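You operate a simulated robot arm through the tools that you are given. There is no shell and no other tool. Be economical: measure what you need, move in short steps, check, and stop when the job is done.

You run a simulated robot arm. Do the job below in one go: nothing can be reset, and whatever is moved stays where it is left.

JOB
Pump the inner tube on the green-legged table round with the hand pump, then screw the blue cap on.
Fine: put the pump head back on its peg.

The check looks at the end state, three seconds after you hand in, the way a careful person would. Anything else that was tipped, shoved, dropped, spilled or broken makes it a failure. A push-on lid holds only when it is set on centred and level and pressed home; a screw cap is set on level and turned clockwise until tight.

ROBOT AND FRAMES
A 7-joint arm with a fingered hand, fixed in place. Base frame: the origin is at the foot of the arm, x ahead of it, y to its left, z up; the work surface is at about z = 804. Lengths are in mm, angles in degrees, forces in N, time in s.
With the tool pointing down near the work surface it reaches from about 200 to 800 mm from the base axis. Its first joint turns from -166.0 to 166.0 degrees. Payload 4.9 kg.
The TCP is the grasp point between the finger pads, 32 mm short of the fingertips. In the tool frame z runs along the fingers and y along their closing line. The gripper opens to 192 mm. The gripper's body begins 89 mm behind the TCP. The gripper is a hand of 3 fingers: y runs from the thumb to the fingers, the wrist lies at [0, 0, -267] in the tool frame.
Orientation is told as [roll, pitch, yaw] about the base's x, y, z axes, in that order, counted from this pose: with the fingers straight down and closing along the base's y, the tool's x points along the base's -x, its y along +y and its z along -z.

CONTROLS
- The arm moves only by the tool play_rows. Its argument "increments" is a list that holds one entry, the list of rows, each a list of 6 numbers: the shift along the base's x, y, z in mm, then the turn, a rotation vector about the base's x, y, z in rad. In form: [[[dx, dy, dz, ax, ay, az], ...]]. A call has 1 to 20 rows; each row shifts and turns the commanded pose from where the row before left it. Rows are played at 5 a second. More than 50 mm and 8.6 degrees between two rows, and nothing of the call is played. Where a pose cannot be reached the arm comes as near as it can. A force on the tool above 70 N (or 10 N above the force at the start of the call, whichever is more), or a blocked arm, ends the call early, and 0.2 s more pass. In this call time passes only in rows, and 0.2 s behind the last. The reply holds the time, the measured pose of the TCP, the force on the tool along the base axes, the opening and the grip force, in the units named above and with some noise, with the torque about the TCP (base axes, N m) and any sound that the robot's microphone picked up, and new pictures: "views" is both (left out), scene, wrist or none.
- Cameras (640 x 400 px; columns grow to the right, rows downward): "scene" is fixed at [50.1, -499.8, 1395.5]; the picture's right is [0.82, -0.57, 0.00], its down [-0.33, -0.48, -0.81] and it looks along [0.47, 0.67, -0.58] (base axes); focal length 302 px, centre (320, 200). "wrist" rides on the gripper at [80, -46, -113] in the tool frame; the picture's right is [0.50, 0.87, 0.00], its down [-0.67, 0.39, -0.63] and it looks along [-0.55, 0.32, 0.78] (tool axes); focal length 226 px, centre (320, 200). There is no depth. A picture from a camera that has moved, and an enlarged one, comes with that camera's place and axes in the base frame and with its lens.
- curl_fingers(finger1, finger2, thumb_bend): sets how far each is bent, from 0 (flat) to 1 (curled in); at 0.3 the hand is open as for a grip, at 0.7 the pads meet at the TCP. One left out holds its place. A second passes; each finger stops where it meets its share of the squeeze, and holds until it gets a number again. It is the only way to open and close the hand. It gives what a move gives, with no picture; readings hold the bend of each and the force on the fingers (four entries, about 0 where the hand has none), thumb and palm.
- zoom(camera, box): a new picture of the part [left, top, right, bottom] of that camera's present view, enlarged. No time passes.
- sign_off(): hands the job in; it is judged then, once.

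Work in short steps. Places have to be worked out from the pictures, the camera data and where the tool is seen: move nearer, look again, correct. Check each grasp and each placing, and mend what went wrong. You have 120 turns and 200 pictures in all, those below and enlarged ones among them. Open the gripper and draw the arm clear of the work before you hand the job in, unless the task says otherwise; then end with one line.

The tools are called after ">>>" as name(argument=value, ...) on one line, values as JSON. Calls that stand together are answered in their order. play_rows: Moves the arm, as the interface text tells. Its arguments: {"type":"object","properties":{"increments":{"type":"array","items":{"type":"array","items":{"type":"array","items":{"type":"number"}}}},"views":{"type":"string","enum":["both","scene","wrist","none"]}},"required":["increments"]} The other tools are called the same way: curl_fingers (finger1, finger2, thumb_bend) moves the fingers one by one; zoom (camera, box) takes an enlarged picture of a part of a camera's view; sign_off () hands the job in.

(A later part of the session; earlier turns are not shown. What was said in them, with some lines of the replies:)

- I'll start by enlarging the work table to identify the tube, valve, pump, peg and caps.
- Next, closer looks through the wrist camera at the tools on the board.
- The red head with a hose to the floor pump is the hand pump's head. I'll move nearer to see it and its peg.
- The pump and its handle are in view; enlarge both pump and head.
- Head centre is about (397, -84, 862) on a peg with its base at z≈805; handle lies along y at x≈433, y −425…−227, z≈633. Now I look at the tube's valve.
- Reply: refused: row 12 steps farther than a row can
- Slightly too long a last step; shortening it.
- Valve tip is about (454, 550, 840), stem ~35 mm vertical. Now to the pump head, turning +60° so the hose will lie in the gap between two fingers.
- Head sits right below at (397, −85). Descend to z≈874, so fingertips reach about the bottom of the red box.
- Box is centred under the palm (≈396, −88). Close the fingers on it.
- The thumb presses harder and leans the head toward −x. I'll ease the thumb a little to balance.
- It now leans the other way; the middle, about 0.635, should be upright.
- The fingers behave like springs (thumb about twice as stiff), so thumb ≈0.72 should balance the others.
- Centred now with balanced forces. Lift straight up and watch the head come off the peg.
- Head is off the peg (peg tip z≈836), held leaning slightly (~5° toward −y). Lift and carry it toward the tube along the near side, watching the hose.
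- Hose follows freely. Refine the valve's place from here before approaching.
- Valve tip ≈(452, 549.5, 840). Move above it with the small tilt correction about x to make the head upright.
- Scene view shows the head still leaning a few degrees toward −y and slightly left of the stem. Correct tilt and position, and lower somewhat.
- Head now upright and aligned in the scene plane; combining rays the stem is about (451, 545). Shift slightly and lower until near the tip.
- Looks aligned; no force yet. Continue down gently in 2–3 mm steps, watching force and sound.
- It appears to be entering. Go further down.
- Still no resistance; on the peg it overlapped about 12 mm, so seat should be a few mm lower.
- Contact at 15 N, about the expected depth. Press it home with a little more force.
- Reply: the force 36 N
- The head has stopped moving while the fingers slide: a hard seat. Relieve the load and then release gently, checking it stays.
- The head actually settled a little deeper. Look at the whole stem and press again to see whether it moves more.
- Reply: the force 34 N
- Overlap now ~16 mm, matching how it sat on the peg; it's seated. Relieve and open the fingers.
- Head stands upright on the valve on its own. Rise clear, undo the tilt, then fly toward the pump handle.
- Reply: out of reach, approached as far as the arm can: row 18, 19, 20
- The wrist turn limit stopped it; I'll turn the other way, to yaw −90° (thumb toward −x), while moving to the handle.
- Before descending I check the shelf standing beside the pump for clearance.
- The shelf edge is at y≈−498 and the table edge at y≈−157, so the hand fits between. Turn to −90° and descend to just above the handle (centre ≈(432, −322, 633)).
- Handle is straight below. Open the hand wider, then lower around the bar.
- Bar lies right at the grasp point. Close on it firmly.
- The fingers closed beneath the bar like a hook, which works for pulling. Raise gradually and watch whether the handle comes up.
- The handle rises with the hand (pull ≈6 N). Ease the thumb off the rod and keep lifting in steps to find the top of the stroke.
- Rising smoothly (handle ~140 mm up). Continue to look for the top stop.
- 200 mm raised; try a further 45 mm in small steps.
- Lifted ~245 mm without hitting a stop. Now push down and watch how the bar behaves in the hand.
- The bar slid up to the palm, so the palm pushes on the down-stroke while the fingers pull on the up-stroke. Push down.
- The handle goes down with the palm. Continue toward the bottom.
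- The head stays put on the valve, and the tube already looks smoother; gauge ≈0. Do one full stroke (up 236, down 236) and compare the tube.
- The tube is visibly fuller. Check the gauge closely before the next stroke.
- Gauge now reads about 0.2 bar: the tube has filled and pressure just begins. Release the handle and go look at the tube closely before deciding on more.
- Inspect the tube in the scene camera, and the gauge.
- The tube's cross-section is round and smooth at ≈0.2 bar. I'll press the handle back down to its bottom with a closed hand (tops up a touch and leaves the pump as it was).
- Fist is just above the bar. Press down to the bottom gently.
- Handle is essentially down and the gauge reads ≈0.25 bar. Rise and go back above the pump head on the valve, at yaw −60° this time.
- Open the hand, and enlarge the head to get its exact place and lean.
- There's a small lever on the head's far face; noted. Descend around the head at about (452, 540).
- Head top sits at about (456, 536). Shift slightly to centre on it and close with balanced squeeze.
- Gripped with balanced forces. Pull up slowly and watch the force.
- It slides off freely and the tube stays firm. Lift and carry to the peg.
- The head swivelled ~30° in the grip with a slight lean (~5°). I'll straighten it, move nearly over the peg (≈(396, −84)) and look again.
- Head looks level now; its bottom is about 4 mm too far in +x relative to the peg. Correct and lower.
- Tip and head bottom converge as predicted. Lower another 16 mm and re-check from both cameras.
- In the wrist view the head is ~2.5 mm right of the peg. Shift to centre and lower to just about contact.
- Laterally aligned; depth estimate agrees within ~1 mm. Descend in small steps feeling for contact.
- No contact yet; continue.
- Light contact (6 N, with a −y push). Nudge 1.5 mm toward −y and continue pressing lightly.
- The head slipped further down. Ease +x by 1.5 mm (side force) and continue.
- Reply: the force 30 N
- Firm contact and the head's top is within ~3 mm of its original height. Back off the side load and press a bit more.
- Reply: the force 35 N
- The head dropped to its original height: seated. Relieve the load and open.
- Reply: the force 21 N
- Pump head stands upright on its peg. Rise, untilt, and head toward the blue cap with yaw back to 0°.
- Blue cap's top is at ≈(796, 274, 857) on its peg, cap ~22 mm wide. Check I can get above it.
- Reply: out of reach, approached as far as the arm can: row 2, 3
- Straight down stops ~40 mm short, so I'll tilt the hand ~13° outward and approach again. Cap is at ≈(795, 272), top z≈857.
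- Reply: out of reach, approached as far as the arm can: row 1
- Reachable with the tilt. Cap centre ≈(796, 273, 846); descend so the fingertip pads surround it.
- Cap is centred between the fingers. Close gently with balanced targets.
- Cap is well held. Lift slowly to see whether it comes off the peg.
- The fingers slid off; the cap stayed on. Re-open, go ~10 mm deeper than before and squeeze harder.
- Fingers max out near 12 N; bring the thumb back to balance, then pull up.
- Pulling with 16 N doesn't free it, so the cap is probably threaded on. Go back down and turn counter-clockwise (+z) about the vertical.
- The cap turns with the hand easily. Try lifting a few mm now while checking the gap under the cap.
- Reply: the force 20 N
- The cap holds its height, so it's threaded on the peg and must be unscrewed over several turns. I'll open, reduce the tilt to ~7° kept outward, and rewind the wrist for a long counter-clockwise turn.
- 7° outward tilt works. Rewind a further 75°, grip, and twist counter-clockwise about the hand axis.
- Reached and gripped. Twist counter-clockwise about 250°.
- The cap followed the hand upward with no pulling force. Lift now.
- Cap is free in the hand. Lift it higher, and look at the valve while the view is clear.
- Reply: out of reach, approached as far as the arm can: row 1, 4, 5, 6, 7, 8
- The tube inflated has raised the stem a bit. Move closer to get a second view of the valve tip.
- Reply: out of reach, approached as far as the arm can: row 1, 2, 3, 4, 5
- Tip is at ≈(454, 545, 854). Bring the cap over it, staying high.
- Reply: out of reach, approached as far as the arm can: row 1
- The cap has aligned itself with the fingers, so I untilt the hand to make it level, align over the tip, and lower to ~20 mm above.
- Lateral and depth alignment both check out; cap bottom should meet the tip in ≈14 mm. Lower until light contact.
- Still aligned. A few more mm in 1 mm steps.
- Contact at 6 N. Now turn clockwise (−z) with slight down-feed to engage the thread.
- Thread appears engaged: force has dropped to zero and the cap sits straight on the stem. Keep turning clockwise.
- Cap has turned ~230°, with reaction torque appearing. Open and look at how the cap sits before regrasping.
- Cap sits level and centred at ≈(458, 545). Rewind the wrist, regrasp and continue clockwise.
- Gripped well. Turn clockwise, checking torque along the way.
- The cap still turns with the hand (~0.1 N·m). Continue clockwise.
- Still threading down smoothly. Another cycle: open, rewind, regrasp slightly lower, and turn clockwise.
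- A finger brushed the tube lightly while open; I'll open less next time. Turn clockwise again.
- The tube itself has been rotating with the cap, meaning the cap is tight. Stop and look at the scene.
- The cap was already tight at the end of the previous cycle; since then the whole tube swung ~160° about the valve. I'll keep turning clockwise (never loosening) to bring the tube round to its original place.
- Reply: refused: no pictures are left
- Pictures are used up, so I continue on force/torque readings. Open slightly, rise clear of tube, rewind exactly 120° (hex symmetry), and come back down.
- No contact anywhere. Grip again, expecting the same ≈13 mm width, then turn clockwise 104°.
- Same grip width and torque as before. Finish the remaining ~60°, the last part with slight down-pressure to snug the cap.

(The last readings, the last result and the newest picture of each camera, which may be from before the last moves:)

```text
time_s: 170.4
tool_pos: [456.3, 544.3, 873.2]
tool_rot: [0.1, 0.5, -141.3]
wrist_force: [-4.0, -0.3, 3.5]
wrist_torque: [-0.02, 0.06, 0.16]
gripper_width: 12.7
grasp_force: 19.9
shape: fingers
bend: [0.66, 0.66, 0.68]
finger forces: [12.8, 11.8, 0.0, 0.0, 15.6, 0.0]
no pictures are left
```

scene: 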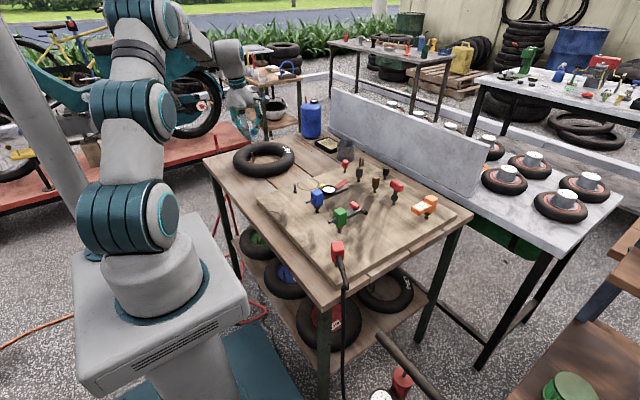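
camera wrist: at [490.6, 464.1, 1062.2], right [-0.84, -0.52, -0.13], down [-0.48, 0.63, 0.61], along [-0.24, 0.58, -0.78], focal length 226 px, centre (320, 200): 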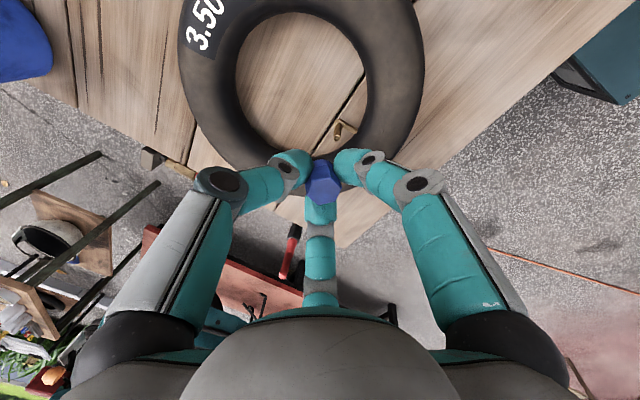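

Torque rose to 0.16 N·m under light pressure: snug. Relieve, open, and rise straight up clear.

>>> play_rows(increments=[[[0, 0, 1, 0, 0, 0], [0, 0, 1, 0, 0, 0]]], views="none")

>>> curl_fingers(finger1=0.54, finger2=0.54, thumb_bend=0.54)

>>> play_rows(increments=[[[0, 0, 5, 0, 0, 0], [0, 0, 15, 0, 0, 0], [0, 0, 30, 0, 0, 0], [0, 0, 40, 0, 0, 0], [0, 0, 40, 0, 0, 0], [0, 0, 40, 0, 0, 0], [-20, -20, 20, 0, 0, 0]]], views="none")

>>> curl_fingers(finger1=0.3, finger2=0.3, thumb_bend=0.3)

```text
time_s: 171.0
tool_pos: [457.2, 544.1, 875.9]
tool_rot: [0.2, 0.4, -141.3]
wrist_force: [-1.0, -0.1, -1.3]
wrist_torque: [0.02, -0.01, 0.1]
gripper_width: 13.4
grasp_force: 18.9
shape: fingers
bend: [0.66, 0.66, 0.68]
finger forces: [12.7, 11.2, 0.0, 0.1, 14.1, 0.1]
no pictures are left
```

```text
time_s: 172.0
tool_pos: [457.1, 543.8, 876.0]
tool_rot: [0.0, 0.5, -141.1]
wrist_force: [0.5, -0.1, 1.5]
wrist_torque: [-0.04, -0.02, 0.0]
gripper_width: 66.5
grasp_force: 0.3
shape: fingers
bend: [0.54, 0.54, 0.54]
finger forces: [0.0, 0.9, 0.1, 0.1, 0.0, 0.1]
```

```text
time_s: 173.6
tool_pos: [437.4, 524.9, 1064.9]
tool_rot: [0.2, 0.4, -141.1]
wrist_force: [0.0, -0.5, -2.2]
wrist_torque: [0.04, -0.02, -0.01]
gripper_width: 66.5
grasp_force: 0.1
shape: fingers
bend: [0.54, 0.54, 0.54]
finger forces: [0.0, 0.1, 0.0, 0.1, 0.0, 0.0]
no pictures are left
```

```text
time_s: 174.6
tool_pos: [438.6, 526.2, 1065.4]
tool_rot: [0.1, 0.5, -141.2]
wrist_force: [-0.4, 0.9, 0.2]
wrist_torque: [-0.02, 0.02, 0.03]
gripper_width: 167.8
grasp_force: 0.2
shape: fingers
bend: [0.3, 0.3, 0.3]
finger forces: [0.1, 0.1, 0.0, 0.1, 0.0, 0.1]
```

The hand is open and high above the work, with no contact forces. I'm handing in now.

>>> sign_off()

```text
The job is handed in.
```

The tube is pumped round to about 0.25 bar, the pump head is back on its peg, and the blue cap is screwed on tight. While I was tightening the cap, the whole tube swung about a full turn around its valve. I had run out of pictures by then, so I finished that turn and the final tightening on force readings alone and did not see the final position.
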